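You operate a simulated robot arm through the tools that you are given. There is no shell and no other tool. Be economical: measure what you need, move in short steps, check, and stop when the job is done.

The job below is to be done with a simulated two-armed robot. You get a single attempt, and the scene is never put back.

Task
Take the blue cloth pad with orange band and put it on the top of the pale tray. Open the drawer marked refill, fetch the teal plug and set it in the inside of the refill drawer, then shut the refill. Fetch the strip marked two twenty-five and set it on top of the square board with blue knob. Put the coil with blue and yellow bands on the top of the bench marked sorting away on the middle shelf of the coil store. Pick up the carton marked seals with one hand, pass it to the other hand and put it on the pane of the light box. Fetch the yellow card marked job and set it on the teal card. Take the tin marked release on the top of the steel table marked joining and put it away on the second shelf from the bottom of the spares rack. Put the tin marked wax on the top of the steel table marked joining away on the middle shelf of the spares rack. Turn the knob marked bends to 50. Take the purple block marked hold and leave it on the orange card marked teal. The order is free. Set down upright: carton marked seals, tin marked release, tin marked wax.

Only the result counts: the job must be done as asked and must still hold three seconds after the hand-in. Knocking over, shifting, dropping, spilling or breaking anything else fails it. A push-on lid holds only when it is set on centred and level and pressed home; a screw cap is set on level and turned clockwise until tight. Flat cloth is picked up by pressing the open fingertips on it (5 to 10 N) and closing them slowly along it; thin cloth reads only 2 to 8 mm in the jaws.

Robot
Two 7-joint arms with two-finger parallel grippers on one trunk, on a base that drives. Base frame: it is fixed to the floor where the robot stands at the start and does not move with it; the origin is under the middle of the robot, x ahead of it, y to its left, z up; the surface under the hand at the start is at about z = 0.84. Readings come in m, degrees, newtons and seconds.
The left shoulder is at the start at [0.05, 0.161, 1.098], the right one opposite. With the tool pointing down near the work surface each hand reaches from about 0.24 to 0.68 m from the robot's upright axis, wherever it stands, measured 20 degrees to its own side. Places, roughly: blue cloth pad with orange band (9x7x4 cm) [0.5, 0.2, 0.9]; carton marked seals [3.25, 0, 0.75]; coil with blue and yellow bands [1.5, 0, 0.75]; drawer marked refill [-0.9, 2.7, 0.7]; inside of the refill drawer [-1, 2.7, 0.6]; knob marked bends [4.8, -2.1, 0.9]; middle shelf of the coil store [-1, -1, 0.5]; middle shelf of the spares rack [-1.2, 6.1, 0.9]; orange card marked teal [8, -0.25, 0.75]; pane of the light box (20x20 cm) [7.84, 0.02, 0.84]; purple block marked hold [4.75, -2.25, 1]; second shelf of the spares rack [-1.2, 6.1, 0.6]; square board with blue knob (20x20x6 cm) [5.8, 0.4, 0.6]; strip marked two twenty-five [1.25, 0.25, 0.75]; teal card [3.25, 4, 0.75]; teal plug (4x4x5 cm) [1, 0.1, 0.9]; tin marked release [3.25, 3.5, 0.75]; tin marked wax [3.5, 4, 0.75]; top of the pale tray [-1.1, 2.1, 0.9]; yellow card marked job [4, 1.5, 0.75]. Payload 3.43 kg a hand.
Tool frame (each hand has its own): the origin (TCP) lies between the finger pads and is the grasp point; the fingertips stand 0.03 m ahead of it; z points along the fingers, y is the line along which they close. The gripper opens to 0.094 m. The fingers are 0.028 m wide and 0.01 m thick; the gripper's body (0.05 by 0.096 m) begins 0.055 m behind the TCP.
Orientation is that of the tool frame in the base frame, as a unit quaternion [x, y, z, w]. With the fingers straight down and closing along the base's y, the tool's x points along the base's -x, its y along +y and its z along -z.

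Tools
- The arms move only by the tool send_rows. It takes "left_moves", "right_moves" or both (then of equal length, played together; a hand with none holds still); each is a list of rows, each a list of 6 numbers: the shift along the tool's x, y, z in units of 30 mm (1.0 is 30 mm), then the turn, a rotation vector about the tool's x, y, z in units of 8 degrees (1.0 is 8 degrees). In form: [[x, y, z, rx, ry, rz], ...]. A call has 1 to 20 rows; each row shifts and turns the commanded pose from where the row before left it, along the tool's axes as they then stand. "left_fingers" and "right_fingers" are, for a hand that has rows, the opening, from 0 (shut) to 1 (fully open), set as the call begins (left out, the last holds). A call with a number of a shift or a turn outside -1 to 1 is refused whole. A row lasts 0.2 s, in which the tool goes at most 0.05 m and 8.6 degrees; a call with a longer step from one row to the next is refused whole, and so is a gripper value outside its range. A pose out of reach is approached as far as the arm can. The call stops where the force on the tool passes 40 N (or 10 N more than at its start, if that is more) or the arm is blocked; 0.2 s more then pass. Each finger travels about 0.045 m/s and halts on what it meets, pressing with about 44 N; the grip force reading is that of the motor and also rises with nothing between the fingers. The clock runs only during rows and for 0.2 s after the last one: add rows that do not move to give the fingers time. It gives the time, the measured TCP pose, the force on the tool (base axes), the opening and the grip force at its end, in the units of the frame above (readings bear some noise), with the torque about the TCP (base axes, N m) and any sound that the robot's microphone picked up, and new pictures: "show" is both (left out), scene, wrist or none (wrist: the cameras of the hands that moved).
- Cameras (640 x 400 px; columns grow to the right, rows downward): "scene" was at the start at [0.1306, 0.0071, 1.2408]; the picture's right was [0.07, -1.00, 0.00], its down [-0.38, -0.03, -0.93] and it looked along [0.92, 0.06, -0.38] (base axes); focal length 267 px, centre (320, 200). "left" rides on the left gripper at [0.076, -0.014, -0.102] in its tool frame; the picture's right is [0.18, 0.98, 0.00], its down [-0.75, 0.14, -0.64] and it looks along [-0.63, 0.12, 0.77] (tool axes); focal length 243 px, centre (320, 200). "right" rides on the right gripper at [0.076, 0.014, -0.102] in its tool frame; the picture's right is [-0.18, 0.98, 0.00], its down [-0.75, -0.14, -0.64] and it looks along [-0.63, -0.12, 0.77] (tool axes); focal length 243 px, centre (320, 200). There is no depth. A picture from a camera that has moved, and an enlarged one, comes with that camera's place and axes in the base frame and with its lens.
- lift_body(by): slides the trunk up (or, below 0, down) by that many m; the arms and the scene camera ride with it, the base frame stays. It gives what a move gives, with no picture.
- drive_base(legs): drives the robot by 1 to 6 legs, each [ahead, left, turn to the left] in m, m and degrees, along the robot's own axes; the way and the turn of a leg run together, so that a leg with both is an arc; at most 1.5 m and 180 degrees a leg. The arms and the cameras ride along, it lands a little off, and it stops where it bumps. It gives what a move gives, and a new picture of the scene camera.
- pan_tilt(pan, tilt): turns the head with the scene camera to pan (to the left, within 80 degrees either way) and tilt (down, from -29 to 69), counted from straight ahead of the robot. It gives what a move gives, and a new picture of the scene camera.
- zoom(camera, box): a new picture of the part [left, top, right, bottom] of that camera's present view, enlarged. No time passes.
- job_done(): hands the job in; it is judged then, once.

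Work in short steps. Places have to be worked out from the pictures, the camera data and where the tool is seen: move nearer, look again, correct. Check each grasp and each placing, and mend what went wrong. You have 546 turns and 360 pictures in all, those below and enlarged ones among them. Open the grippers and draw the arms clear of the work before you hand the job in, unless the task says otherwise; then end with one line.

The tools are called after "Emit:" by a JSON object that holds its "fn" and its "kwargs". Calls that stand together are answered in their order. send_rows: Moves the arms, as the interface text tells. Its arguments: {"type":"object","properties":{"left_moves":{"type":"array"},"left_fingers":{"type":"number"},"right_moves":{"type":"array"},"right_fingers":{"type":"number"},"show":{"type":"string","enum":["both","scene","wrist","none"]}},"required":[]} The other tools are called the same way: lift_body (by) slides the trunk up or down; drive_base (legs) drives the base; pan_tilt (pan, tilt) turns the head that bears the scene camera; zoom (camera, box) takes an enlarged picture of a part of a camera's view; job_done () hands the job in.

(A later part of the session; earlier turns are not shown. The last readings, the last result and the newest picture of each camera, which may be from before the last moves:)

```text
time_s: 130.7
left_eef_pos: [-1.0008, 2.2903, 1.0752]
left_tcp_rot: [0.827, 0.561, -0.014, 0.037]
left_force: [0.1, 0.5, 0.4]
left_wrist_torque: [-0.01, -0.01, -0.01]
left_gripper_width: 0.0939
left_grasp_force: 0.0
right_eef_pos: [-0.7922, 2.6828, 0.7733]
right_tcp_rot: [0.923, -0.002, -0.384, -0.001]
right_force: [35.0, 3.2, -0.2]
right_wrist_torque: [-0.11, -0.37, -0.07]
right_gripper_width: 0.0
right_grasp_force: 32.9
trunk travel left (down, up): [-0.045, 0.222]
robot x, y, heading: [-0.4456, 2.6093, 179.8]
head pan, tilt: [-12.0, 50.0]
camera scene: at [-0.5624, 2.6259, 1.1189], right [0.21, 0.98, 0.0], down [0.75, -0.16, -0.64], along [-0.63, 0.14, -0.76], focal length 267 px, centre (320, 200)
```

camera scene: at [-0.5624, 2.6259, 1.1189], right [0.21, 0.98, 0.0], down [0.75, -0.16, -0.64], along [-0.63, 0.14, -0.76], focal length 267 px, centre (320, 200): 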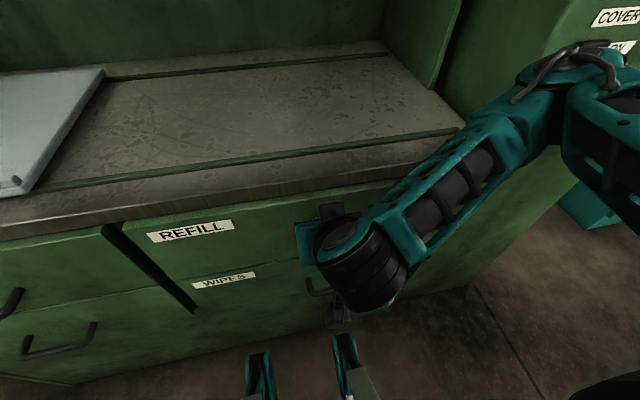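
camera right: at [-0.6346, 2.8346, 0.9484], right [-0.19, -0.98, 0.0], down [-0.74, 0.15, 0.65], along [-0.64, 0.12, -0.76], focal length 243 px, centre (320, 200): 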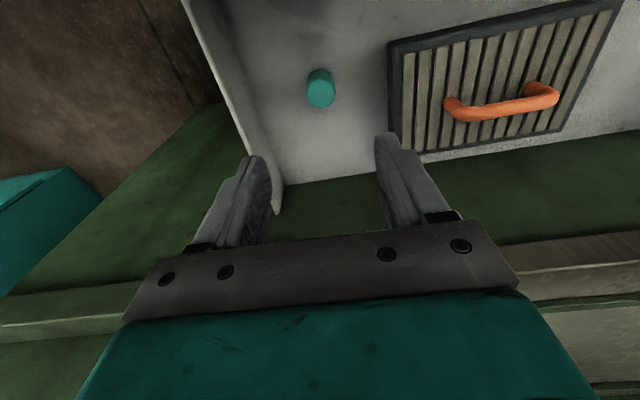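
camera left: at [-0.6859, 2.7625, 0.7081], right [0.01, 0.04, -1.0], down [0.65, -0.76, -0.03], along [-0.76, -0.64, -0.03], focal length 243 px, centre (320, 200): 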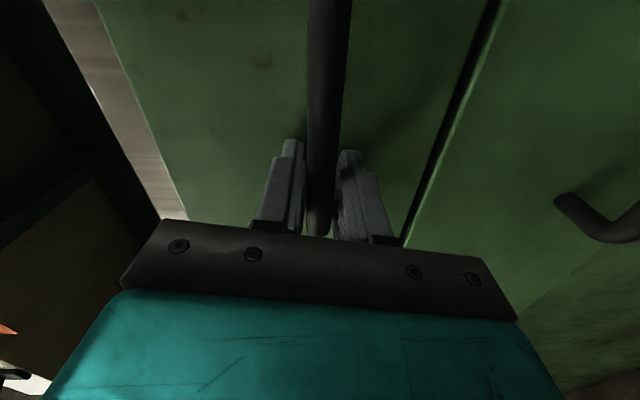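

It looks shut, with 35 N of contact. I push slightly more with the arm to confirm it is fully home.

Emit:
{"fn": "send_rows", "kwargs": {"right_moves": [[-0.2, 0, 0.2, 0, 0, 0], [-0.2, 0, 0.2, 0, 0, 0]], "show": "none"}}

Emit:
{"fn": "drive_base", "kwargs": {"legs": [[-0.4, 0, 0]]}}

```text
time_s: 131.2
left_eef_pos: [-1.0013, 2.2911, 1.0728]
left_tcp_rot: [0.827, 0.561, -0.012, 0.039]
left_force: [0.8, 0.3, -0.1]
left_wrist_torque: [0.01, 0.01, 0.0]
left_gripper_width: 0.0941
left_grasp_force: 0.0
right_eef_pos: [-0.7913, 2.6811, 0.7701]
right_tcp_rot: [0.928, 0.005, -0.374, 0.002]
right_force: [17.7, 1.7, 10.6]
right_wrist_torque: [-0.05, 0.26, -0.1]
right_gripper_width: 0.0004
right_grasp_force: 33.2
trunk travel left (down, up): [-0.045, 0.222]
robot x, y, heading: [-0.4477, 2.6077, 179.4]
head pan, tilt: [-12.0, 50.0]
stopped in row 2 (right hand): the force on the tool passed its limit at 55 N (the readings are from after the stop); the commanded pose is now the measured one
```

```text
time_s: 133.8
left_eef_pos: [-0.5868, 2.2879, 1.0736]
left_tcp_rot: [0.826, 0.562, -0.012, 0.039]
left_force: [-0.1, 0.4, 1.2]
left_wrist_torque: [0.0, 0.01, 0.01]
left_gripper_width: 0.094
left_grasp_force: 0.1
right_eef_pos: [-0.3802, 2.6789, 0.7687]
right_tcp_rot: [0.927, 0.004, -0.376, 0.001]
right_force: [0.3, -0.2, -0.3]
right_wrist_torque: [0.02, 0.0, -0.02]
right_gripper_width: 0.0
right_grasp_force: 33.3
trunk travel left (down, up): [-0.045, 0.222]
robot x, y, heading: [-0.0308, 2.6072, 179.7]
head pan, tilt: [-12.0, 50.0]
camera scene: at [-0.1495, 2.6234, 1.1187], right [0.21, 0.98, 0.0], down [0.75, -0.16, -0.64], along [-0.63, 0.14, -0.77], focal length 267 px, centre (320, 200)
```

scene: 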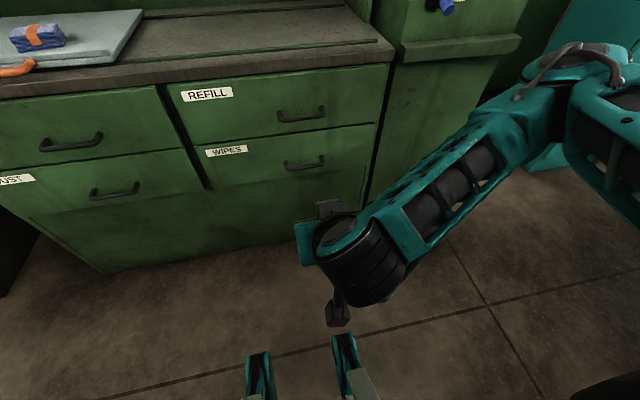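

The drawer is shut. I restore both hands to straight-down poses and raise the trunk, then go back to the sorting bench for the coil and strip.

Emit:
{"fn": "send_rows", "kwargs": {"left_moves": [[0, 0, 0, 0, 0, 0.95], [0, 0, 0, 0, 0, 0.95], [0, 0, 0, 0, 0, 0.95], [0, 0, 0, 0, 0, 0.95], [0, 0, 0, 0, 0, 0.95], [0, 0, 0, 0, 0, 0.95], [0, 0, 0, 0, 0, 0.95], [0, 0, 0, 0, 0, 0.95], [0, 0, 0, 0, 0, 0.95], [0, 0, 0, 0.56, -0.17, 0], [0, 0, 0, 0, 0, 0], [0, 0, 0, 0, 0, 0]], "right_moves": [[0, 0, -0.3, 0, 0.92, 0], [0, 0, -0.3, 0, 0.92, 0], [0, 0, -0.3, 0, 0.92, 0], [0, 0, -0.3, 0, 0.92, 0], [0, 0, -0.3, 0, 0.92, 0], [0, 0, -0.3, 0, 0.92, 0], [0, 0, -1, 0, 0, 0], [0, 0, -1, 0, 0, 0], [0, 0, -1, 0, 0, 0], [0, 0, -1, 0, 0, 0], [0, 0, -1, 0, 0, 0], [0, 0, -1, 0, 0, 0]], "right_fingers": 1, "show": "none"}}

Emit:
{"fn": "lift_body", "kwargs": {"by": 0.08}}

```text
time_s: 136.3
left_eef_pos: [-0.5882, 2.289, 1.0741]
left_tcp_rot: [1.0, 0.001, -0.001, 0.0]
left_force: [-0.4, -0.5, 1.1]
left_wrist_torque: [-0.03, 0.02, 0.0]
left_gripper_width: 0.0941
left_grasp_force: 0.1
right_eef_pos: [-0.3548, 2.6797, 0.9963]
right_tcp_rot: [1.0, 0.004, 0.0, -0.001]
right_force: [0.1, -0.1, 0.5]
right_wrist_torque: [0.03, 0.03, -0.01]
right_gripper_width: 0.0941
right_grasp_force: 0.0
trunk travel left (down, up): [-0.045, 0.222]
robot x, y, heading: [-0.0305, 2.609, 179.7]
head pan, tilt: [-12.0, 50.0]
```

```text
time_s: 137.5
left_eef_pos: [-0.5881, 2.2882, 1.1518]
left_tcp_rot: [1.0, 0.0, 0.0, 0.0]
left_force: [-0.5, -0.1, 0.4]
left_wrist_torque: [0.02, 0.06, -0.02]
left_gripper_width: 0.0938
left_grasp_force: 0.0
right_eef_pos: [-0.3548, 2.6797, 1.0765]
right_tcp_rot: [1.0, 0.003, 0.0, -0.001]
right_force: [-0.1, 0.3, 0.0]
right_wrist_torque: [-0.01, -0.01, 0.0]
right_gripper_width: 0.0941
right_grasp_force: 0.1
trunk travel left (down, up): [-0.125, 0.142]
robot x, y, heading: [-0.0315, 2.6079, 179.6]
head pan, tilt: [-12.0, 50.0]
```

I tuck the left hand in and drive back to the bench's left side for the 225 strip (~[1.175, 0.30]).

Emit:
{"fn": "send_rows", "kwargs": {"left_moves": [[0.93, -0.38, 0.4, 0, 0, 0], [0.93, -0.38, 0.4, 0, 0, 0], [0.93, -0.38, 0.4, 0, 0, 0], [0.93, -0.38, 0.4, 0, 0, 0], [0.93, -0.38, 0.4, 0, 0, 0], [0.93, -0.38, 0.4, 0, 0, 0]], "show": "none"}}

Emit:
{"fn": "drive_base", "kwargs": {"legs": [[0, 1.48, 0], [-1.42, 0, 0], [0, 0, 90], [0.35, 0, 0]]}}

Emit:
{"fn": "pan_tilt", "kwargs": {"pan": 0, "tilt": 50}}

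```text
time_s: 138.9
left_eef_pos: [-0.5038, 2.2662, 1.1223]
left_tcp_rot: [1.0, 0.0, -0.001, -0.001]
left_force: [-0.3, -0.5, 0.6]
left_wrist_torque: [0.01, 0.0, 0.01]
left_gripper_width: 0.0937
left_grasp_force: 0.0
left hand out of reach, approached as far as the arm can: row 2, 3, 4, 5, 6
right_eef_pos: [-0.3543, 2.679, 1.0766]
right_tcp_rot: [1.0, 0.003, 0.001, -0.001]
right_force: [0.5, 0.5, 0.1]
right_wrist_torque: [-0.06, -0.06, -0.01]
right_gripper_width: 0.0939
right_grasp_force: 0.0
trunk travel left (down, up): [-0.125, 0.142]
robot x, y, heading: [-0.0293, 2.6085, 179.6]
head pan, tilt: [-12.0, 50.0]
```

```text
time_s: 163.9
left_eef_pos: [1.6361, 0.3051, 1.1213]
left_tcp_rot: [0.717, 0.697, 0.001, 0.0]
left_force: [0.0, -0.2, -0.9]
left_wrist_torque: [0.02, 0.03, 0.02]
left_gripper_width: 0.0938
left_grasp_force: 0.1
right_eef_pos: [1.2283, 0.4687, 1.0764]
right_tcp_rot: [0.715, 0.699, -0.001, -0.001]
right_force: [0.1, -0.6, 0.5]
right_wrist_torque: [0.01, -0.01, -0.01]
right_gripper_width: 0.0939
right_grasp_force: 0.0
trunk travel left (down, up): [-0.125, 0.142]
robot x, y, heading: [1.3124, 0.7883, -92.2]
head pan, tilt: [-12.0, 50.0]
camera scene: at [1.2893, 0.6748, 1.1986], right [-0.97, 0.24, 0.0], down [0.19, 0.74, -0.64], along [-0.16, -0.62, -0.77], focal length 267 px, centre (320, 200)
```

scene: 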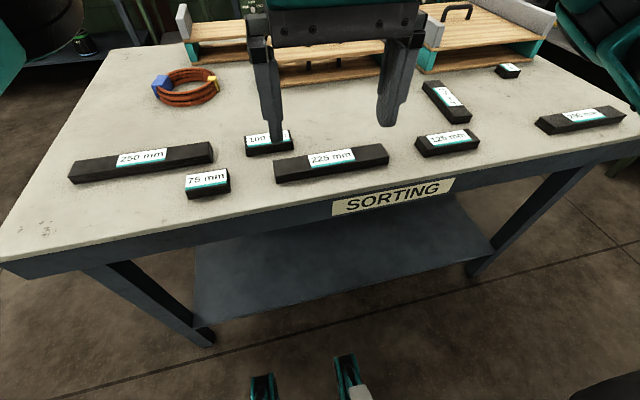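

```text
time_s: 164.7
left_eef_pos: [1.6359, 0.3071, 1.1215]
left_tcp_rot: [0.718, 0.696, 0.0, 0.0]
left_force: [-0.4, -0.5, -0.2]
left_wrist_torque: [-0.01, 0.02, -0.02]
left_gripper_width: 0.0942
left_grasp_force: 0.0
right_eef_pos: [1.2283, 0.4695, 1.0767]
right_tcp_rot: [0.715, 0.699, 0.0, -0.001]
right_force: [-0.5, -0.4, 0.2]
right_wrist_torque: [0.01, 0.02, -0.01]
right_gripper_width: 0.0942
right_grasp_force: 0.0
trunk travel left (down, up): [-0.125, 0.142]
robot x, y, heading: [1.3131, 0.7894, -92.0]
head pan, tilt: [0.0, 50.0]
camera scene: at [1.3052, 0.6728, 1.1986], right [-1.0, 0.04, 0.0], down [0.03, 0.77, -0.64], along [-0.02, -0.64, -0.77], focal length 267 px, centre (320, 200)
```

scene: 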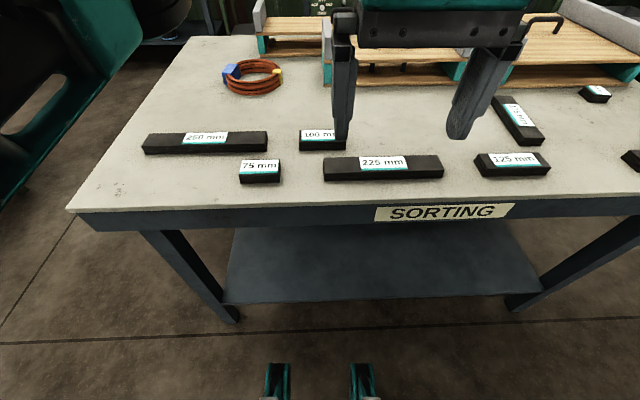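

Strip 225 lies at about [1.178, 0.308], nearest the right hand. I move the right hand above it and turn it 90° to close across the strip.

Emit:
{"fn": "send_rows", "kwargs": {"right_moves": [[-0.9, -0.28, 0.6, 0, 0, 0], [-0.9, -0.28, 0.6, 0, 0, 0], [-0.9, -0.28, 0.6, 0, 0, 0], [-0.9, -0.28, 0.6, 0, 0, 0], [-0.9, -0.28, 0.6, 0, 0, 0], [-0.9, -0.28, 0.6, 0, 0, 0], [0, 0, 0, 0, 0, 0.9375], [0, 0, 0, 0, 0, 0.9375], [0, 0, 0, 0, 0, 0.9375], [0, 0, 0, 0, 0, 0.9375], [0, 0, 0, 0, 0, 0.9375], [0, 0, 0, 0, 0, 0.9375], [0, 0, 0, 0, 0, 0.9375], [0, 0, 0, 0, 0, 0.9375], [0, 0, 0, 0, 0, 0.9375], [0, 0, 0, 0, 0, 0.9375], [0, 0, 0, 0, 0, 0.9375], [0, 0, 0, 0, 0, 0.9375]], "right_fingers": 1, "show": "wrist"}}

```text
time_s: 168.5
left_eef_pos: [1.6372, 0.3071, 1.122]
left_tcp_rot: [0.718, 0.696, 0.0, 0.0]
left_force: [0.8, -0.7, 0.3]
left_wrist_torque: [0.01, -0.03, 0.02]
left_gripper_width: 0.0938
left_grasp_force: 0.0
right_eef_pos: [1.1737, 0.3083, 0.9691]
right_tcp_rot: [1.0, -0.014, 0.0, -0.001]
right_force: [1.1, -0.6, 0.8]
right_wrist_torque: [0.02, -0.01, -0.01]
right_gripper_width: 0.0938
right_grasp_force: 0.1
trunk travel left (down, up): [-0.125, 0.142]
robot x, y, heading: [1.3135, 0.788, -92.2]
head pan, tilt: [0.0, 50.0]
camera right: at [1.2495, 0.2926, 1.0704], right [-0.21, -0.98, 0.0], down [-0.75, 0.16, 0.64], along [-0.63, 0.14, -0.77], focal length 243 px, centre (320, 200)
```

right: 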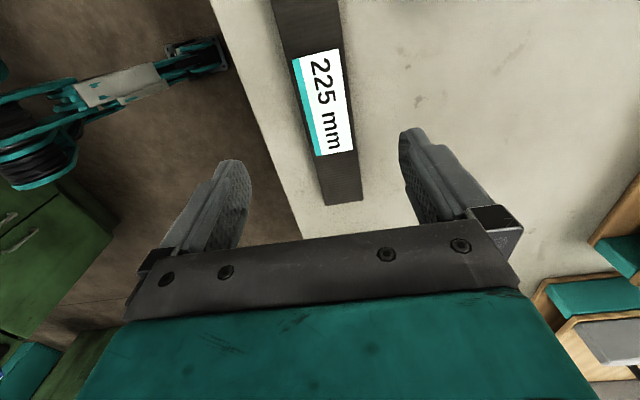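

The strip is centred between the fingers. I descend and grip it.

Emit:
{"fn": "send_rows", "kwargs": {"right_moves": [[0.35, 0.05, 0.8, 0, 0, 0], [0, 0, 0.8, 0, 0, 0], [0, 0, 0.8, 0, 0, 0], [0, 0, 0.77, 0, 0, 0], [0, 0, 0, 0, 0, 0]], "show": "none"}}

Emit:
{"fn": "send_rows", "kwargs": {"right_moves": [[0, 0, 0, 0, 0, 0], [0, 0, 0, 0, 0, 0], [0, 0, 0, 0, 0, 0], [0, 0, 0, 0, 0, 0], [0, 0, 0, 0, 0, 0], [0, 0, -1, 0, 0, 0], [0, 0, -1, 0, 0, 0], [0, 0, -1, 0, 0, 0], [0, 0, -1, 0, 0, 0], [0, 0, -1, 0, 0, 0], [0, 0, -1, 0, 0, 0]], "right_fingers": 0, "show": "wrist"}}

```text
time_s: 169.7
left_eef_pos: [1.6362, 0.3065, 1.1219]
left_tcp_rot: [0.718, 0.696, 0.0, 0.0]
left_force: [0.0, 0.4, -0.8]
left_wrist_torque: [0.02, -0.02, -0.02]
left_gripper_width: 0.094
left_grasp_force: 0.1
right_eef_pos: [1.183, 0.3088, 0.873]
right_tcp_rot: [1.0, -0.012, 0.0, -0.001]
right_force: [0.9, 0.9, 0.4]
right_wrist_torque: [0.02, -0.03, 0.0]
right_gripper_width: 0.0937
right_grasp_force: 0.0
trunk travel left (down, up): [-0.125, 0.142]
robot x, y, heading: [1.3131, 0.789, -92.2]
head pan, tilt: [0.0, 50.0]
```

```text
time_s: 172.1
left_eef_pos: [1.6372, 0.306, 1.1202]
left_tcp_rot: [0.718, 0.696, -0.001, 0.0]
left_force: [0.7, 0.1, -0.5]
left_wrist_torque: [0.04, 0.0, -0.01]
left_gripper_width: 0.0941
left_grasp_force: 0.0
right_eef_pos: [1.1845, 0.3102, 1.0549]
right_tcp_rot: [1.0, -0.012, -0.001, -0.001]
right_force: [0.3, -0.2, -1.5]
right_wrist_torque: [0.0, 0.01, 0.03]
right_gripper_width: 0.0443
right_grasp_force: 44.1
trunk travel left (down, up): [-0.125, 0.142]
robot x, y, heading: [1.3116, 0.7879, -92.1]
head pan, tilt: [0.0, 50.0]
camera right: at [1.2606, 0.2925, 1.1567], right [-0.21, -0.98, 0.0], down [-0.75, 0.16, 0.64], along [-0.63, 0.14, -0.77], focal length 243 px, centre (320, 200)
```

right: 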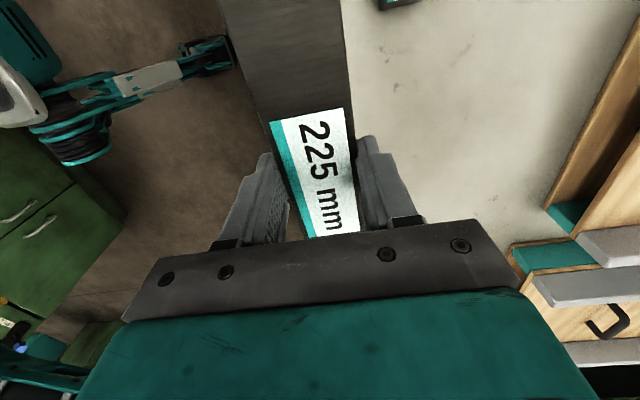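

The 225 strip is held (44 mm). I tuck it in, then drive round to the bench's far end to take the coil (centre ~[1.456, −0.054]).

Emit:
{"fn": "send_rows", "kwargs": {"right_moves": [[0, -0.9, -0.3, 0, 0, 0], [0, -0.9, -0.3, 0, 0, 0], [0, -0.9, -0.3, 0, 0, 0]], "show": "none"}}

Emit:
{"fn": "drive_base", "kwargs": {"legs": [[-0.3, 0, 0], [0, 1.15, 0], [0, 0, -88], [0, 0.95, 0]]}}

```text
time_s: 172.9
left_eef_pos: [1.6359, 0.305, 1.1225]
left_tcp_rot: [0.717, 0.697, -0.001, 0.001]
left_force: [0.3, 0.1, 0.2]
left_wrist_torque: [-0.02, 0.02, 0.03]
left_gripper_width: 0.0938
left_grasp_force: 0.1
right_eef_pos: [1.1885, 0.3914, 1.0827]
right_tcp_rot: [1.0, -0.012, 0.0, -0.001]
right_force: [0.2, -0.6, 0.2]
right_wrist_torque: [0.0, 0.01, -0.02]
right_gripper_width: 0.044
right_grasp_force: 43.9
trunk travel left (down, up): [-0.125, 0.142]
robot x, y, heading: [1.3117, 0.7907, -92.2]
head pan, tilt: [0.0, 50.0]
```

```text
time_s: 197.0
left_eef_pos: [1.9939, -0.2506, 1.1219]
left_tcp_rot: [1.0, -0.005, 0.001, 0.0]
left_force: [0.6, 0.0, -0.6]
left_wrist_torque: [-0.02, 0.0, 0.0]
left_gripper_width: 0.094
left_grasp_force: 0.1
right_eef_pos: [2.0671, 0.1981, 1.0822]
right_tcp_rot: [-0.706, 0.709, 0.0, 0.002]
right_force: [-0.4, 0.4, -1.5]
right_wrist_torque: [-0.02, 0.0, 0.0]
right_gripper_width: 0.0441
right_grasp_force: 43.7
trunk travel left (down, up): [-0.125, 0.142]
robot x, y, heading: [2.4714, 0.0806, 178.8]
head pan, tilt: [0.0, 50.0]
camera scene: at [2.3506, 0.0858, 1.1986], right [0.02, 1.0, 0.0], down [0.77, -0.01, -0.64], along [-0.64, 0.01, -0.77], focal length 267 px, centre (320, 200)
```

scene: 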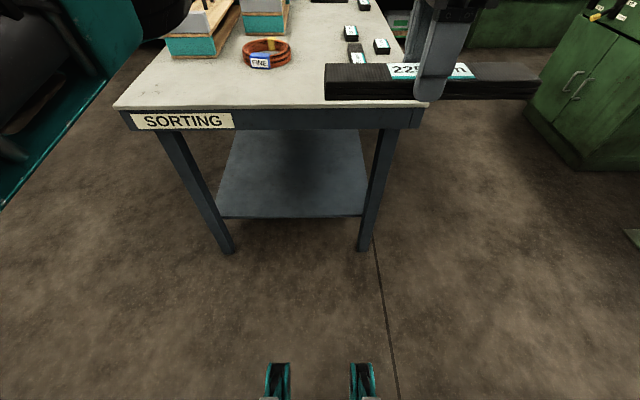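

Coil with its blue "FINE" band is ahead. I drive up to the bench end.

Emit:
{"fn": "drive_base", "kwargs": {"legs": [[0.41, 0, 1]]}}

```text
time_s: 199.5
left_eef_pos: [1.5965, -0.2557, 1.1214]
left_tcp_rot: [1.0, 0.004, 0.001, 0.0]
left_force: [-0.7, 0.4, -0.2]
left_wrist_torque: [0.03, 0.01, 0.01]
left_gripper_width: 0.094
left_grasp_force: 0.1
right_eef_pos: [1.6629, 0.1948, 1.0828]
right_tcp_rot: [0.711, -0.703, 0.0, -0.001]
right_force: [0.4, 0.5, -1.3]
right_wrist_torque: [-0.02, -0.06, -0.01]
right_gripper_width: 0.0441
right_grasp_force: 44.2
trunk travel left (down, up): [-0.125, 0.142]
robot x, y, heading: [2.0669, 0.0867, 179.9]
head pan, tilt: [0.0, 50.0]
camera scene: at [1.9471, 0.0873, 1.1986], right [0.0, 1.0, 0.0], down [0.77, 0.0, -0.64], along [-0.64, 0.0, -0.77], focal length 267 px, centre (320, 200)
```

scene: 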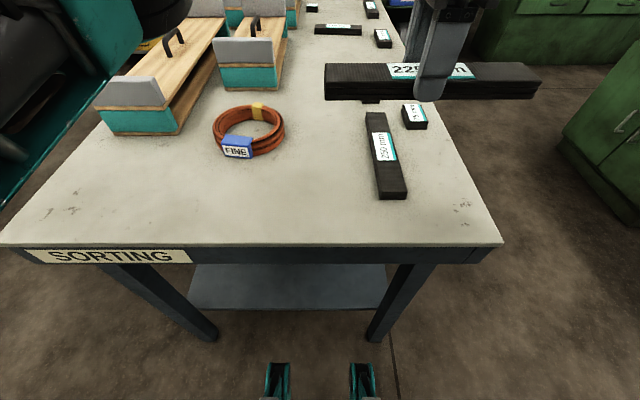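

I shift the strip-holding right hand aside, then bring the left hand over the coil's rim at ~[1.525, −0.022], turned 50° to close radially, away from the bands.

Emit:
{"fn": "send_rows", "kwargs": {"left_moves": [[-0.3, 0, 0, 0, 0, 0], [-0.3, 0, 0, 0, 0, 0], [-0.3, -0.975, 0.3, 0, 0, 0], [-0.3, -0.975, 0.3, 0, 0, 0], [-0.3, -0.975, 0.6, 0, 0, 0], [-0.3, -0.975, 0.6, 0, 0, 0], [-0.3, -0.975, 0.8, 0, 0, 0], [-0.28, -0.975, 0.8, 0, 0, 0], [0, -0.975, 0.8, 0, 0, 0], [0, -0.975, 0.8, 0, 0, 0], [0, 0, 0, 0, 0, 0.9], [0, 0, 0, 0, 0, 0.9], [0, 0, 0, 0, 0, 0.9], [0, 0, 0, 0, 0, 0.9], [0, 0, 0, 0, 0, 0.9], [0, 0, 0, 0, 0, 0.9], [0, 0, 0, 0, 0, 0.85]], "right_moves": [[-0.85, 0, 0, 0, 0, 0], [-0.85, 0, 0, 0, 0, 0], [-0.85, 0, 0, 0, 0, 0], [-0.85, 0, 0, 0, 0, 0], [0, 0, 0, 0, 0, 0], [0, 0, 0, 0, 0, 0], [0, 0, 0, 0, 0, 0], [0, 0, 0, 0, 0, 0], [0, 0, 0, 0, 0, 0], [0, 0, 0, 0, 0, 0], [0, 0, 0, 0, 0, 0], [0, 0, 0, 0, 0, 0], [0, 0, 0, 0, 0, 0], [0, 0, 0, 0, 0, 0], [0, 0, 0, 0, 0, 0], [0, 0, 0, 0, 0, 0], [0, 0, 0, 0, 0, 0]], "left_fingers": 0.75, "show": "both"}}

```text
time_s: 203.1
left_eef_pos: [1.4642, -0.0753, 0.9865]
left_tcp_rot: [0.907, -0.421, -0.001, -0.001]
left_force: [0.0, 0.0, -0.3]
left_wrist_torque: [0.02, 0.01, 0.03]
left_gripper_width: 0.0705
left_grasp_force: 0.0
left hand out of reach, approached as far as the arm can: row 3, 4, 5, 6, 7, 8, 9, 10
right_eef_pos: [1.6626, 0.2966, 1.0796]
right_tcp_rot: [0.712, -0.702, 0.001, -0.001]
right_force: [-0.7, 0.8, -0.7]
right_wrist_torque: [-0.02, -0.01, -0.01]
right_gripper_width: 0.0442
right_grasp_force: 43.9
trunk travel left (down, up): [-0.125, 0.142]
robot x, y, heading: [2.072, 0.0851, 180.2]
head pan, tilt: [0.0, 50.0]
camera scene: at [1.9474, 0.0873, 1.1986], right [0.0, 1.0, 0.0], down [0.77, 0.0, -0.64], along [-0.64, 0.0, -0.77], focal length 267 px, centre (320, 200)
camera right: at [1.6488, 0.2208, 1.1823], right [-0.99, 0.17, 0.0], down [0.13, 0.75, 0.64], along [0.11, 0.63, -0.77], focal length 243 px, centre (320, 200)
camera left: at [1.5252, -0.124, 1.0885], right [-0.63, -0.77, 0.0], down [-0.59, 0.48, 0.64], along [-0.5, 0.41, -0.77], focal length 243 px, centre (320, 200)
```

scene: 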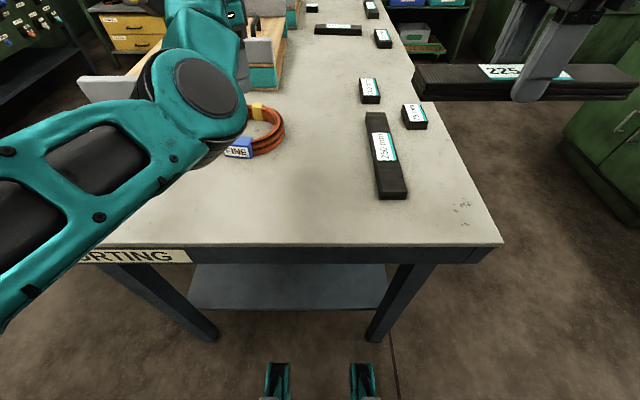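
right: 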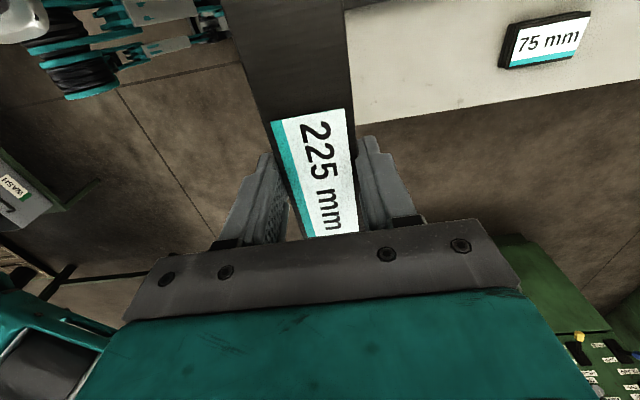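
left: 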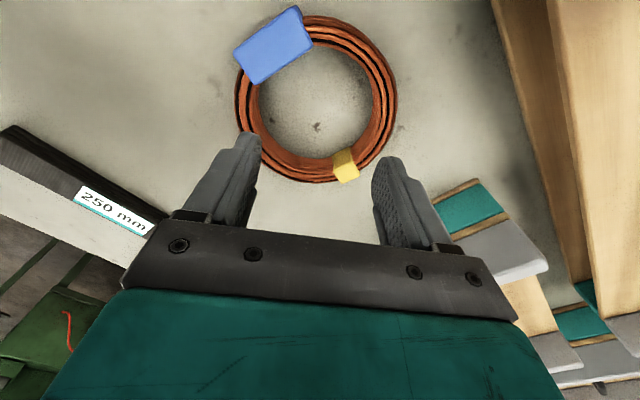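

The ring centre is [1.470, −0.074], radius ~6.5 cm. I strafe right 10 cm so the left hand works in its comfortable zone, then move to the rim point.

Emit:
{"fn": "drive_base", "kwargs": {"legs": [[0, -0.1, 0]]}}

Emit:
{"fn": "send_rows", "kwargs": {"left_moves": [[0.88, -0.07, 0, 0, 0, 0], [0.88, -0.07, 0, 0, 0, 0], [0.88, -0.07, 0.3, 0, 0, 0]], "show": "wrist"}}

```text
time_s: 204.7
left_eef_pos: [1.4638, 0.0268, 0.9873]
left_tcp_rot: [0.908, -0.419, -0.002, -0.001]
left_force: [-0.1, -0.7, -0.4]
left_wrist_torque: [-0.02, -0.01, -0.04]
left_gripper_width: 0.0705
left_grasp_force: 0.0
right_eef_pos: [1.6616, 0.4, 1.0815]
right_tcp_rot: [0.712, -0.702, 0.0, -0.001]
right_force: [-0.6, 0.2, -0.1]
right_wrist_torque: [-0.01, 0.0, 0.0]
right_gripper_width: 0.044
right_grasp_force: 44.2
trunk travel left (down, up): [-0.125, 0.142]
robot x, y, heading: [2.0656, 0.1884, -179.8]
head pan, tilt: [0.0, 50.0]
camera scene: at [1.9474, 0.1902, 1.1986], right [0.0, 1.0, 0.0], down [0.77, 0.0, -0.64], along [-0.64, 0.0, -0.77], focal length 267 px, centre (320, 200)
```

scene: 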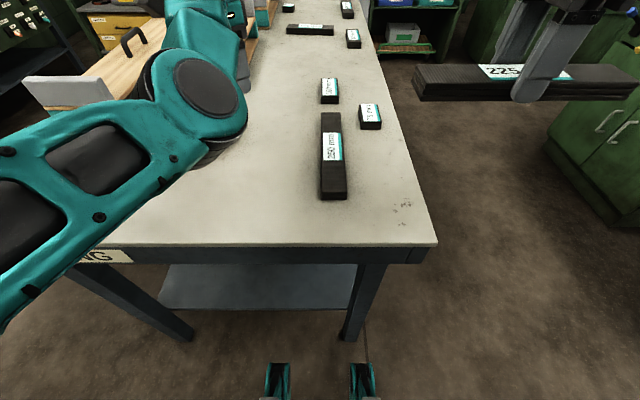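

```text
time_s: 205.5
left_eef_pos: [1.4898, -0.0413, 0.9747]
left_tcp_rot: [0.907, -0.42, -0.001, -0.001]
left_force: [0.5, 0.4, 0.4]
left_wrist_torque: [0.03, -0.03, 0.02]
left_gripper_width: 0.0706
left_grasp_force: 0.0
left hand out of reach, approached as far as the arm can: row 1, 2, 3
right_eef_pos: [1.6621, 0.3996, 1.0799]
right_tcp_rot: [0.712, -0.702, 0.0, -0.001]
right_force: [-0.6, 0.0, -0.2]
right_wrist_torque: [0.0, 0.02, 0.04]
right_gripper_width: 0.044
right_grasp_force: 44.1
trunk travel left (down, up): [-0.125, 0.142]
robot x, y, heading: [2.0675, 0.1859, -179.9]
head pan, tilt: [0.0, 50.0]
camera left: at [1.5503, -0.0899, 1.0767], right [-0.63, -0.78, 0.0], down [-0.59, 0.48, 0.64], along [-0.5, 0.41, -0.77], focal length 243 px, centre (320, 200)
```

left: 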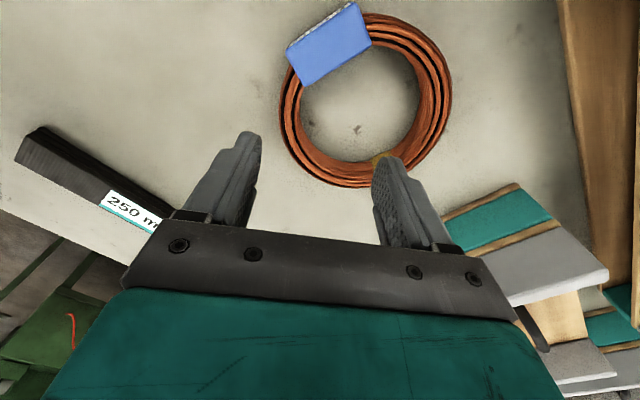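

I request the remaining small correction toward the rim point.

Emit:
{"fn": "send_rows", "kwargs": {"left_moves": [[0.2, -0.48, 0, 0, 0, 0], [0.2, -0.48, 0, 0, 0, 0], [0, 0, 0, 0, 0, 0]], "show": "none"}}

```text
time_s: 206.3
left_eef_pos: [1.4894, -0.0418, 0.972]
left_tcp_rot: [0.908, -0.42, -0.001, 0.0]
left_force: [-0.1, -0.5, -0.1]
left_wrist_torque: [0.04, 0.02, 0.01]
left_gripper_width: 0.0705
left_grasp_force: 0.0
left hand out of reach, approached as far as the arm can: row 1, 2
right_eef_pos: [1.6617, 0.3998, 1.0803]
right_tcp_rot: [0.712, -0.702, 0.001, 0.0]
right_force: [-0.6, -0.6, -0.9]
right_wrist_torque: [0.02, -0.01, 0.02]
right_gripper_width: 0.044
right_grasp_force: 43.9
trunk travel left (down, up): [-0.125, 0.142]
robot x, y, heading: [2.0647, 0.188, -180.0]
head pan, tilt: [0.0, 50.0]
```

The arm seems jammed at a joint limit in this yaw. I test turning the hand back to nominal yaw and then moving toward the robot.

Emit:
{"fn": "send_rows", "kwargs": {"left_moves": [[0, 0, -0.5, 0, 0, -0.9], [0, 0, -0.5, 0, 0, -0.9], [0, 0, -0.5, 0, 0, -0.9], [0, 0, 0, 0, 0, -0.9], [0, 0, 0, 0, 0, -0.9], [0, 0, 0, 0, 0, -0.9], [0, 0, 0, 0, 0, -0.85], [0.5, 0, 0, 0, 0, 0], [0.5, 0, 0, 0, 0, 0], [0.5, 0, 0, 0, 0, 0]], "show": "scene"}}

```text
time_s: 208.5
left_eef_pos: [1.497, -0.0631, 1.015]
left_tcp_rot: [1.0, 0.004, 0.0, 0.0]
left_force: [-0.2, 0.4, -0.7]
left_wrist_torque: [-0.01, 0.01, 0.0]
left_gripper_width: 0.0704
left_grasp_force: 0.1
left hand out of reach, approached as far as the arm can: row 2, 8, 9, 10
right_eef_pos: [1.6628, 0.3997, 1.0805]
right_tcp_rot: [0.712, -0.702, 0.0, -0.001]
right_force: [-0.4, 1.1, -1.2]
right_wrist_torque: [0.0, 0.01, 0.02]
right_gripper_width: 0.0438
right_grasp_force: 44.1
trunk travel left (down, up): [-0.125, 0.142]
robot x, y, heading: [2.0642, 0.1893, -179.9]
head pan, tilt: [0.0, 50.0]
camera scene: at [1.9475, 0.1898, 1.1987], right [0.0, 1.0, 0.0], down [0.77, 0.0, -0.64], along [-0.64, 0.0, -0.77], focal length 267 px, centre (320, 200)
```

scene: 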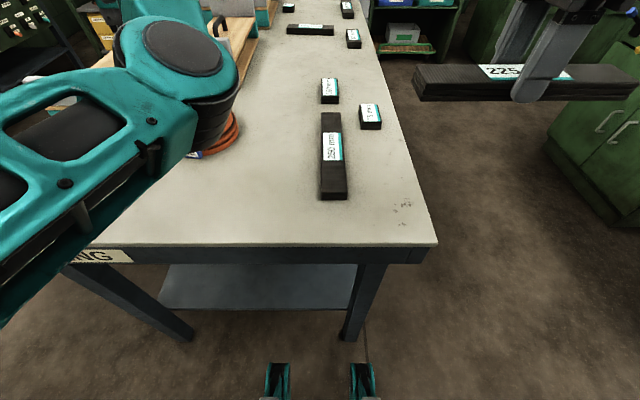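

The left arm is in an awkward elbow configuration since the drawer. I try to unwind it: raise the hand and swing it out to the left, then bring it home.

Emit:
{"fn": "send_rows", "kwargs": {"left_moves": [[0, 0.5, -0.9, 0, 0, 0], [0, 0.5, -0.9, 0, 0, 0], [0, 0.9, -0.9, 0, 0, 0], [0, 0.9, -0.9, 0, 0, 0], [0, 0.9, -0.5, 0, 0, 0], [0, 0.9, 0, 0, 0, 0], [0, 0.9, 0, 0, 0, 0], [0, 0.9, 0, 0, 0, 0], [0.9, 0, 0, 0, 0, 0], [0.9, 0, 0, 0, 0, 0], [0.9, 0, 0, 0, 0, 0], [0.9, 0, 0, 0, 0, 0]], "show": "none"}}

Emit:
{"fn": "pan_tilt", "kwargs": {"pan": 60, "tilt": 35}}

```text
time_s: 211.1
left_eef_pos: [1.613, -0.249, 1.1358]
left_tcp_rot: [1.0, 0.002, 0.0, 0.0]
left_force: [0.3, -0.2, -0.2]
left_wrist_torque: [0.03, 0.0, -0.05]
left_gripper_width: 0.0706
left_grasp_force: 0.1
left hand out of reach, approached as far as the arm can: row 8
right_eef_pos: [1.6612, 0.3999, 1.0803]
right_tcp_rot: [0.712, -0.702, 0.0, 0.0]
right_force: [-0.1, -1.1, -0.6]
right_wrist_torque: [0.01, 0.02, -0.02]
right_gripper_width: 0.0441
right_grasp_force: 43.7
trunk travel left (down, up): [-0.125, 0.142]
robot x, y, heading: [2.0646, 0.1883, -180.0]
head pan, tilt: [0.0, 50.0]
```

```text
time_s: 212.4
left_eef_pos: [1.6122, -0.25, 1.1349]
left_tcp_rot: [1.0, 0.004, -0.001, 0.0]
left_force: [0.2, -0.2, -0.3]
left_wrist_torque: [0.02, -0.02, 0.03]
left_gripper_width: 0.0707
left_grasp_force: 0.0
right_eef_pos: [1.6616, 0.3998, 1.0811]
right_tcp_rot: [0.712, -0.702, 0.0, 0.0]
right_force: [-0.1, -0.4, -0.9]
right_wrist_torque: [0.0, -0.01, 0.02]
right_gripper_width: 0.0441
right_grasp_force: 43.5
trunk travel left (down, up): [-0.125, 0.142]
robot x, y, heading: [2.0677, 0.188, -180.0]
head pan, tilt: [60.0, 35.0]
camera scene: at [1.9804, 0.1138, 1.2204], right [-0.87, 0.5, 0.0], down [0.29, 0.5, -0.82], along [-0.41, -0.71, -0.57], focal length 267 px, centre (320, 200)
```

scene: 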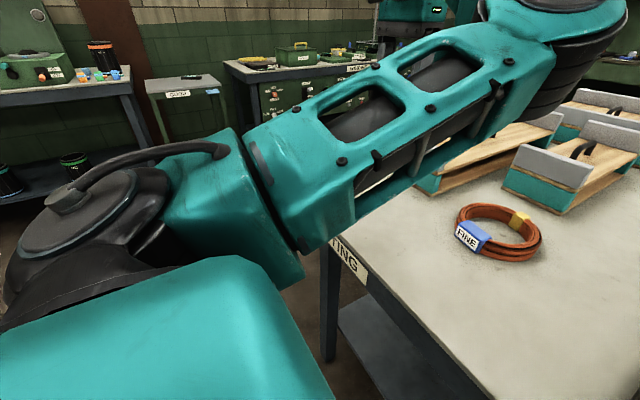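

That freed it. I now bring the hand to the home pose (0.39 ahead, 0.26 left).

Emit:
{"fn": "send_rows", "kwargs": {"left_moves": [[0.75, 0, 0, 0, 0, 0], [0.75, 0, 0, 0, 0, 0], [0.75, 0, 0, 0, 0, 0], [0, -0.85, 0, 0, 0, 0], [0, -0.85, 0, 0, 0, 0], [0, -0.85, 0, 0, 0, 0], [0, -0.85, 0, 0, 0, 0], [0, -0.85, 0, 0, 0, 0], [0, -0.85, 0, 0, 0, 0], [0, -0.85, 0, 0, 0, 0]], "show": "none"}}

```text
time_s: 214.6
left_eef_pos: [1.6702, -0.1846, 1.141]
left_tcp_rot: [1.0, 0.002, -0.001, 0.0]
left_force: [0.2, -0.4, -0.4]
left_wrist_torque: [0.01, 0.02, -0.02]
left_gripper_width: 0.0705
left_grasp_force: 0.0
left hand out of reach, approached as far as the arm can: row 6, 7, 8, 9, 10
right_eef_pos: [1.6626, 0.3999, 1.0812]
right_tcp_rot: [0.713, -0.702, 0.0, -0.001]
right_force: [0.4, -0.2, -1.2]
right_wrist_torque: [0.02, 0.01, 0.0]
right_gripper_width: 0.0437
right_grasp_force: 44.3
trunk travel left (down, up): [-0.125, 0.142]
robot x, y, heading: [2.066, 0.1896, -179.8]
head pan, tilt: [60.0, 35.0]
```

Still limited inward because the elbow is low and back. I raise the hand high to swing the elbow up, then move inward and come down.

Emit:
{"fn": "send_rows", "kwargs": {"left_moves": [[0, 0, -1, 0, 0, 0], [0, 0, -1, 0, 0, 0], [0, 0, -1, 0, 0, 0], [0, 0, -1, 0, 0, 0], [0, 0, -1, 0, 0, 0], [0, 0, -1, 0, 0, 0], [0, 0, -1, 0, 0, 0], [0, 0, -1, 0, 0, 0], [0, 0, -1, 0, 0, 0], [0, -0.8, 0, 0, 0, 0], [0, -0.8, 0, 0, 0, 0], [0, -0.8, 0, 0, 0, 0], [0, -0.8, 0, 0, 0, 0]], "show": "scene"}}

```text
time_s: 217.4
left_eef_pos: [1.6695, -0.092, 1.3265]
left_tcp_rot: [1.0, 0.004, 0.001, -0.004]
left_force: [1.3, 0.3, -0.3]
left_wrist_torque: [-0.01, 0.01, 0.0]
left_gripper_width: 0.0706
left_grasp_force: 0.0
left hand out of reach, approached as far as the arm can: row 7, 8, 9
right_eef_pos: [1.6627, 0.3997, 1.08]
right_tcp_rot: [0.712, -0.702, 0.0, 0.0]
right_force: [0.4, -0.1, -0.5]
right_wrist_torque: [0.0, 0.04, 0.03]
right_gripper_width: 0.044
right_grasp_force: 44.3
trunk travel left (down, up): [-0.125, 0.142]
robot x, y, heading: [2.0671, 0.1881, -180.2]
head pan, tilt: [60.0, 35.0]
camera scene: at [1.9764, 0.1123, 1.2335], right [-0.85, 0.52, 0.0], down [0.24, 0.38, -0.89], along [-0.47, -0.76, -0.45], focal length 267 px, centre (320, 200)
```

scene: 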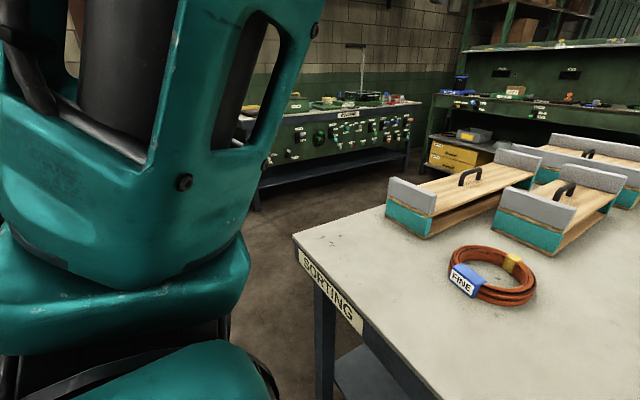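

Inward moves worked at this height. Now I lower the hand again and check.

Emit:
{"fn": "send_rows", "kwargs": {"left_moves": [[0, 0, 1, 0, 0, 0], [0, 0, 1, 0, 0, 0], [0, 0, 1, 0, 0, 0], [0, 0, 1, 0, 0, 0], [0, 0, 1, 0, 0, 0], [0, 0, 1, 0, 0, 0], [0, 0, 1, 0, 0, 0], [0, 0, 0.6, 0, 0, 0]], "show": "none"}}

Emit:
{"fn": "pan_tilt", "kwargs": {"pan": 30, "tilt": 30}}

```text
time_s: 219.2
left_eef_pos: [1.6694, -0.0908, 1.1008]
left_tcp_rot: [1.0, 0.003, 0.0, -0.002]
left_force: [-0.5, 0.1, 0.7]
left_wrist_torque: [0.01, 0.0, -0.02]
left_gripper_width: 0.0704
left_grasp_force: 0.2
right_eef_pos: [1.6628, 0.3991, 1.0811]
right_tcp_rot: [0.713, -0.702, -0.001, -0.001]
right_force: [0.4, 0.0, -1.5]
right_wrist_torque: [-0.03, -0.01, 0.01]
right_gripper_width: 0.0437
right_grasp_force: 44.0
trunk travel left (down, up): [-0.125, 0.142]
robot x, y, heading: [2.0639, 0.1895, -179.9]
head pan, tilt: [60.0, 35.0]
```

```text
time_s: 220.1
left_eef_pos: [1.6698, -0.091, 1.0994]
left_tcp_rot: [1.0, 0.002, 0.002, -0.001]
left_force: [-0.4, 0.6, -1.3]
left_wrist_torque: [0.02, -0.07, 0.01]
left_gripper_width: 0.0706
left_grasp_force: 0.0
right_eef_pos: [1.6617, 0.3998, 1.0805]
right_tcp_rot: [0.712, -0.702, 0.0, -0.002]
right_force: [0.0, -0.2, -0.7]
right_wrist_torque: [0.0, 0.03, 0.0]
right_gripper_width: 0.0441
right_grasp_force: 43.9
trunk travel left (down, up): [-0.125, 0.142]
robot x, y, heading: [2.0637, 0.1894, -180.1]
head pan, tilt: [30.0, 30.0]
camera scene: at [1.9493, 0.1346, 1.2489], right [-0.59, 0.8, 0.0], down [0.24, 0.17, -0.96], along [-0.77, -0.57, -0.29], focal length 267 px, centre (320, 200)
```

scene: 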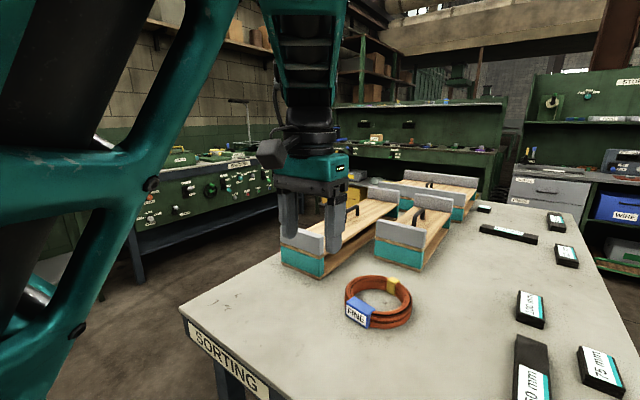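

Hand is at the home pose with the elbow now up (touching the head a bit). I test moving forward toward the coil rim.

Emit:
{"fn": "send_rows", "kwargs": {"left_moves": [[-0.97, -0.4, 0.3, 0, 0, 0], [-0.97, -0.4, 0.3, 0, 0, 0], [-0.97, -0.4, 0.6, 0, 0, 0], [-0.97, -0.4, 0.6, 0, 0, 0], [-0.97, -0.4, 0.6, 0, 0, 0]], "show": "none"}}

Emit:
{"fn": "pan_tilt", "kwargs": {"pan": 0, "tilt": 45}}

```text
time_s: 221.3
left_eef_pos: [1.5218, -0.0365, 1.0322]
left_tcp_rot: [1.0, 0.008, -0.001, -0.006]
left_force: [0.3, 1.0, -0.2]
left_wrist_torque: [0.01, -0.01, -0.03]
left_gripper_width: 0.0707
left_grasp_force: 0.0
right_eef_pos: [1.6609, 0.3996, 1.0808]
right_tcp_rot: [0.712, -0.702, 0.001, 0.0]
right_force: [-0.6, -0.9, -1.4]
right_wrist_torque: [-0.01, -0.04, 0.02]
right_gripper_width: 0.0439
right_grasp_force: 43.9
trunk travel left (down, up): [-0.125, 0.142]
robot x, y, heading: [2.0654, 0.1872, -179.9]
head pan, tilt: [30.0, 30.0]
```

```text
time_s: 222.3
left_eef_pos: [1.5224, -0.0394, 1.033]
left_tcp_rot: [1.0, 0.01, 0.001, -0.004]
left_force: [-1.4, -0.3, 1.1]
left_wrist_torque: [0.02, 0.0, 0.01]
left_gripper_width: 0.0706
left_grasp_force: 0.0
right_eef_pos: [1.6607, 0.3999, 1.0807]
right_tcp_rot: [0.712, -0.702, 0.0, -0.001]
right_force: [-0.1, 0.4, -0.4]
right_wrist_torque: [-0.04, -0.03, 0.02]
right_gripper_width: 0.044
right_grasp_force: 44.2
trunk travel left (down, up): [-0.125, 0.142]
robot x, y, heading: [2.0681, 0.1897, -180.2]
head pan, tilt: [0.0, 45.0]
camera scene: at [1.9431, 0.1899, 1.2056], right [0.0, 1.0, 0.0], down [0.71, 0.0, -0.71], along [-0.71, 0.0, -0.71], focal length 267 px, centre (320, 200)
```

scene: 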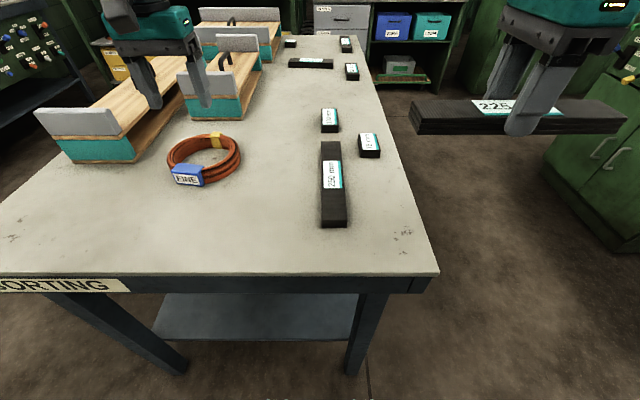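

The configuration is good now. I turn 50° and lower to just above the rim.

Emit:
{"fn": "send_rows", "kwargs": {"left_moves": [[0, 0, 0, 0, 0, 0.9], [0, 0, 0, 0, 0, 0.9], [0, 0, 0, 0, 0, 0.9], [0, 0, 0, 0, 0, 0.9], [0, 0, 0, 0, 0, 0.9], [0, 0, 0, 0, 0, 0.9], [0, 0, 0.8, 0, 0, 0.85], [0, 0, 0.8, 0, 0, 0], [0, 0, 0.8, 0, 0, 0]], "show": "wrist"}}

```text
time_s: 224.3
left_eef_pos: [1.5269, -0.0338, 0.9594]
left_tcp_rot: [0.908, -0.419, -0.002, -0.001]
left_force: [0.3, -0.2, 0.2]
left_wrist_torque: [-0.04, -0.02, 0.02]
left_gripper_width: 0.0705
left_grasp_force: 0.1
right_eef_pos: [1.6607, 0.3997, 1.0799]
right_tcp_rot: [0.712, -0.702, 0.0, 0.0]
right_force: [0.8, -0.7, -0.1]
right_wrist_torque: [-0.04, -0.03, 0.01]
right_gripper_width: 0.044
right_grasp_force: 44.1
trunk travel left (down, up): [-0.125, 0.142]
robot x, y, heading: [2.0639, 0.1902, -179.9]
head pan, tilt: [0.0, 45.0]
camera left: at [1.5872, -0.0828, 1.061], right [-0.63, -0.78, 0.0], down [-0.6, 0.48, 0.64], along [-0.5, 0.41, -0.76], focal length 243 px, centre (320, 200)
```

left: 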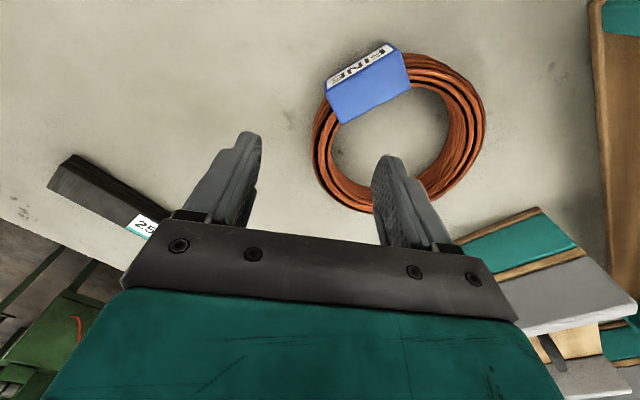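

Ring centre confirmed at [1.470, −0.076]. Small correction, then descend and close on the rim.

Emit:
{"fn": "send_rows", "kwargs": {"left_moves": [[-0.15, 0.18, 0.72, 0, 0, 0], [0, 0, 0.72, 0, 0, 0], [0, 0, 0.72, 0, 0, 0], [0, 0, 0.68, 0, 0, 0], [0, 0, 0, 0, 0, 0]], "show": "none"}}

Emit:
{"fn": "send_rows", "kwargs": {"left_moves": [[0, 0, 0, 0, 0, 0], [0, 0, 0, 0, 0, 0], [0, 0, 0, 0, 0, 0], [0, 0, 0, 0, 0, 0], [0, 0, 0, 0, 0, 0]], "left_fingers": 0, "show": "wrist"}}

```text
time_s: 225.5
left_eef_pos: [1.5198, -0.0304, 0.8731]
left_tcp_rot: [0.908, -0.419, -0.001, 0.0]
left_force: [0.7, 0.8, -0.9]
left_wrist_torque: [-0.01, -0.01, 0.0]
left_gripper_width: 0.0704
left_grasp_force: 0.1
right_eef_pos: [1.662, 0.3992, 1.081]
right_tcp_rot: [0.712, -0.702, 0.0, -0.001]
right_force: [-0.4, 0.0, -0.9]
right_wrist_torque: [-0.01, -0.01, 0.02]
right_gripper_width: 0.044
right_grasp_force: 43.7
trunk travel left (down, up): [-0.125, 0.142]
robot x, y, heading: [2.065, 0.1915, -180.2]
head pan, tilt: [0.0, 45.0]
```

```text
time_s: 226.7
left_eef_pos: [1.5192, -0.0304, 0.8726]
left_tcp_rot: [0.907, -0.421, -0.001, 0.0]
left_force: [-0.9, 3.2, 1.3]
left_wrist_torque: [-0.13, 0.21, -0.39]
left_gripper_width: 0.0223
left_grasp_force: 43.9
right_eef_pos: [1.6615, 0.4014, 1.08]
right_tcp_rot: [0.712, -0.702, 0.002, 0.0]
right_force: [0.1, -0.6, -0.9]
right_wrist_torque: [-0.02, -0.02, 0.01]
right_gripper_width: 0.0441
right_grasp_force: 44.0
trunk travel left (down, up): [-0.125, 0.142]
robot x, y, heading: [2.0627, 0.1867, -179.8]
head pan, tilt: [0.0, 45.0]
camera left: at [1.5816, -0.0786, 0.9744], right [-0.63, -0.78, 0.0], down [-0.59, 0.48, 0.64], along [-0.5, 0.41, -0.77], focal length 243 px, centre (320, 200)
```

left: 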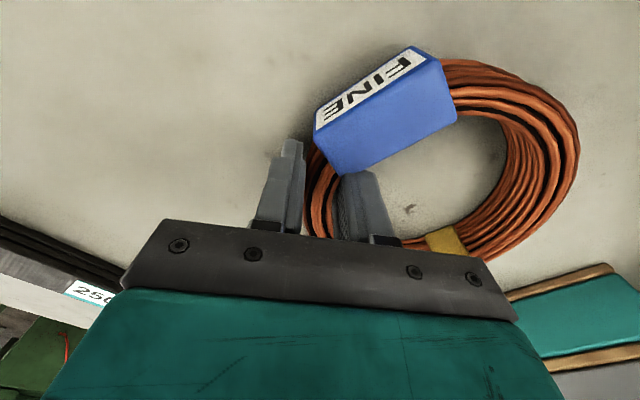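

The coil is held by the rim (22 mm). I lift it and drive round to the coil store at (−1, −1).

Emit:
{"fn": "send_rows", "kwargs": {"left_moves": [[0, 0, -1, 0, 0, 0], [0, 0, -1, 0, 0, 0], [0, 0, -1, 0, 0, 0], [0, 0, -1, 0, 0, 0], [0, 0, -1, 0, 0, 0], [0.5, 0, -1, 0, 0, 0], [0.5, 0, -1, 0, 0, 0]], "show": "wrist"}}

Emit:
{"fn": "drive_base", "kwargs": {"legs": [[-0.4, 0, 0], [0, -0.95, 0], [1.25, 0, 0], [1.22, 0, 0], [0, 1.1, 0]]}}

```text
time_s: 228.3
left_eef_pos: [1.5415, -0.064, 1.0798]
left_tcp_rot: [0.91, -0.415, 0.0, -0.008]
left_force: [0.2, -1.0, -8.5]
left_wrist_torque: [0.32, -0.44, 0.01]
left_gripper_width: 0.0226
left_grasp_force: 44.1
right_eef_pos: [1.6617, 0.3986, 1.0808]
right_tcp_rot: [0.712, -0.702, 0.0, -0.001]
right_force: [-0.5, 0.3, -1.1]
right_wrist_torque: [-0.01, 0.01, -0.01]
right_gripper_width: 0.0439
right_grasp_force: 44.1
trunk travel left (down, up): [-0.125, 0.142]
robot x, y, heading: [2.067, 0.1904, -179.8]
head pan, tilt: [0.0, 45.0]
camera left: at [1.6023, -0.1129, 1.1812], right [-0.62, -0.78, -0.01], down [-0.6, 0.47, 0.65], along [-0.5, 0.41, -0.76], focal length 243 px, centre (320, 200)
```

left: 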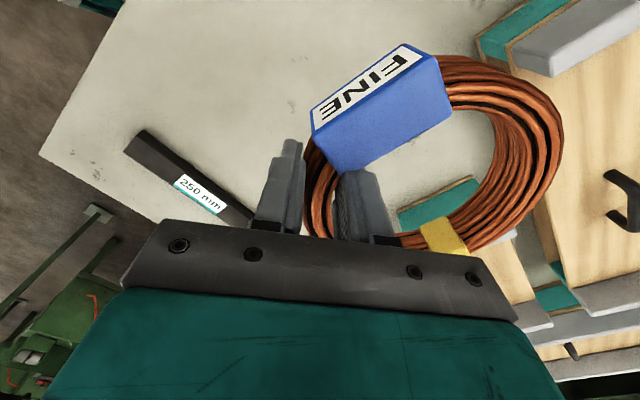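

```text
time_s: 260.1
left_eef_pos: [-0.6044, -0.0342, 1.0817]
left_tcp_rot: [0.893, -0.45, -0.003, -0.006]
left_force: [0.3, -0.4, -9.0]
left_wrist_torque: [0.27, -0.49, 0.01]
left_gripper_width: 0.0224
left_grasp_force: 44.5
right_eef_pos: [-0.4484, 0.4187, 1.0805]
right_tcp_rot: [-0.683, 0.73, -0.001, 0.002]
right_force: [0.0, 0.4, -1.1]
right_wrist_torque: [0.0, 0.03, 0.01]
right_gripper_width: 0.0437
right_grasp_force: 44.3
trunk travel left (down, up): [-0.125, 0.142]
robot x, y, heading: [-0.0574, 0.1788, 175.6]
head pan, tilt: [0.0, 45.0]
camera scene: at [-0.1848, 0.1871, 1.2054], right [0.08, 1.0, 0.0], down [0.71, -0.06, -0.71], along [-0.7, 0.06, -0.71], focal length 267 px, centre (320, 200)
```

scene: 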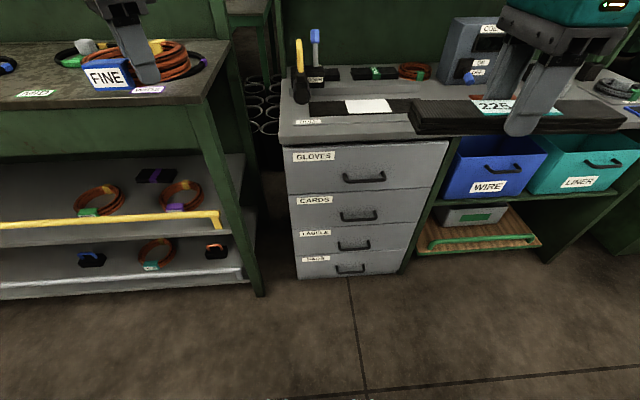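

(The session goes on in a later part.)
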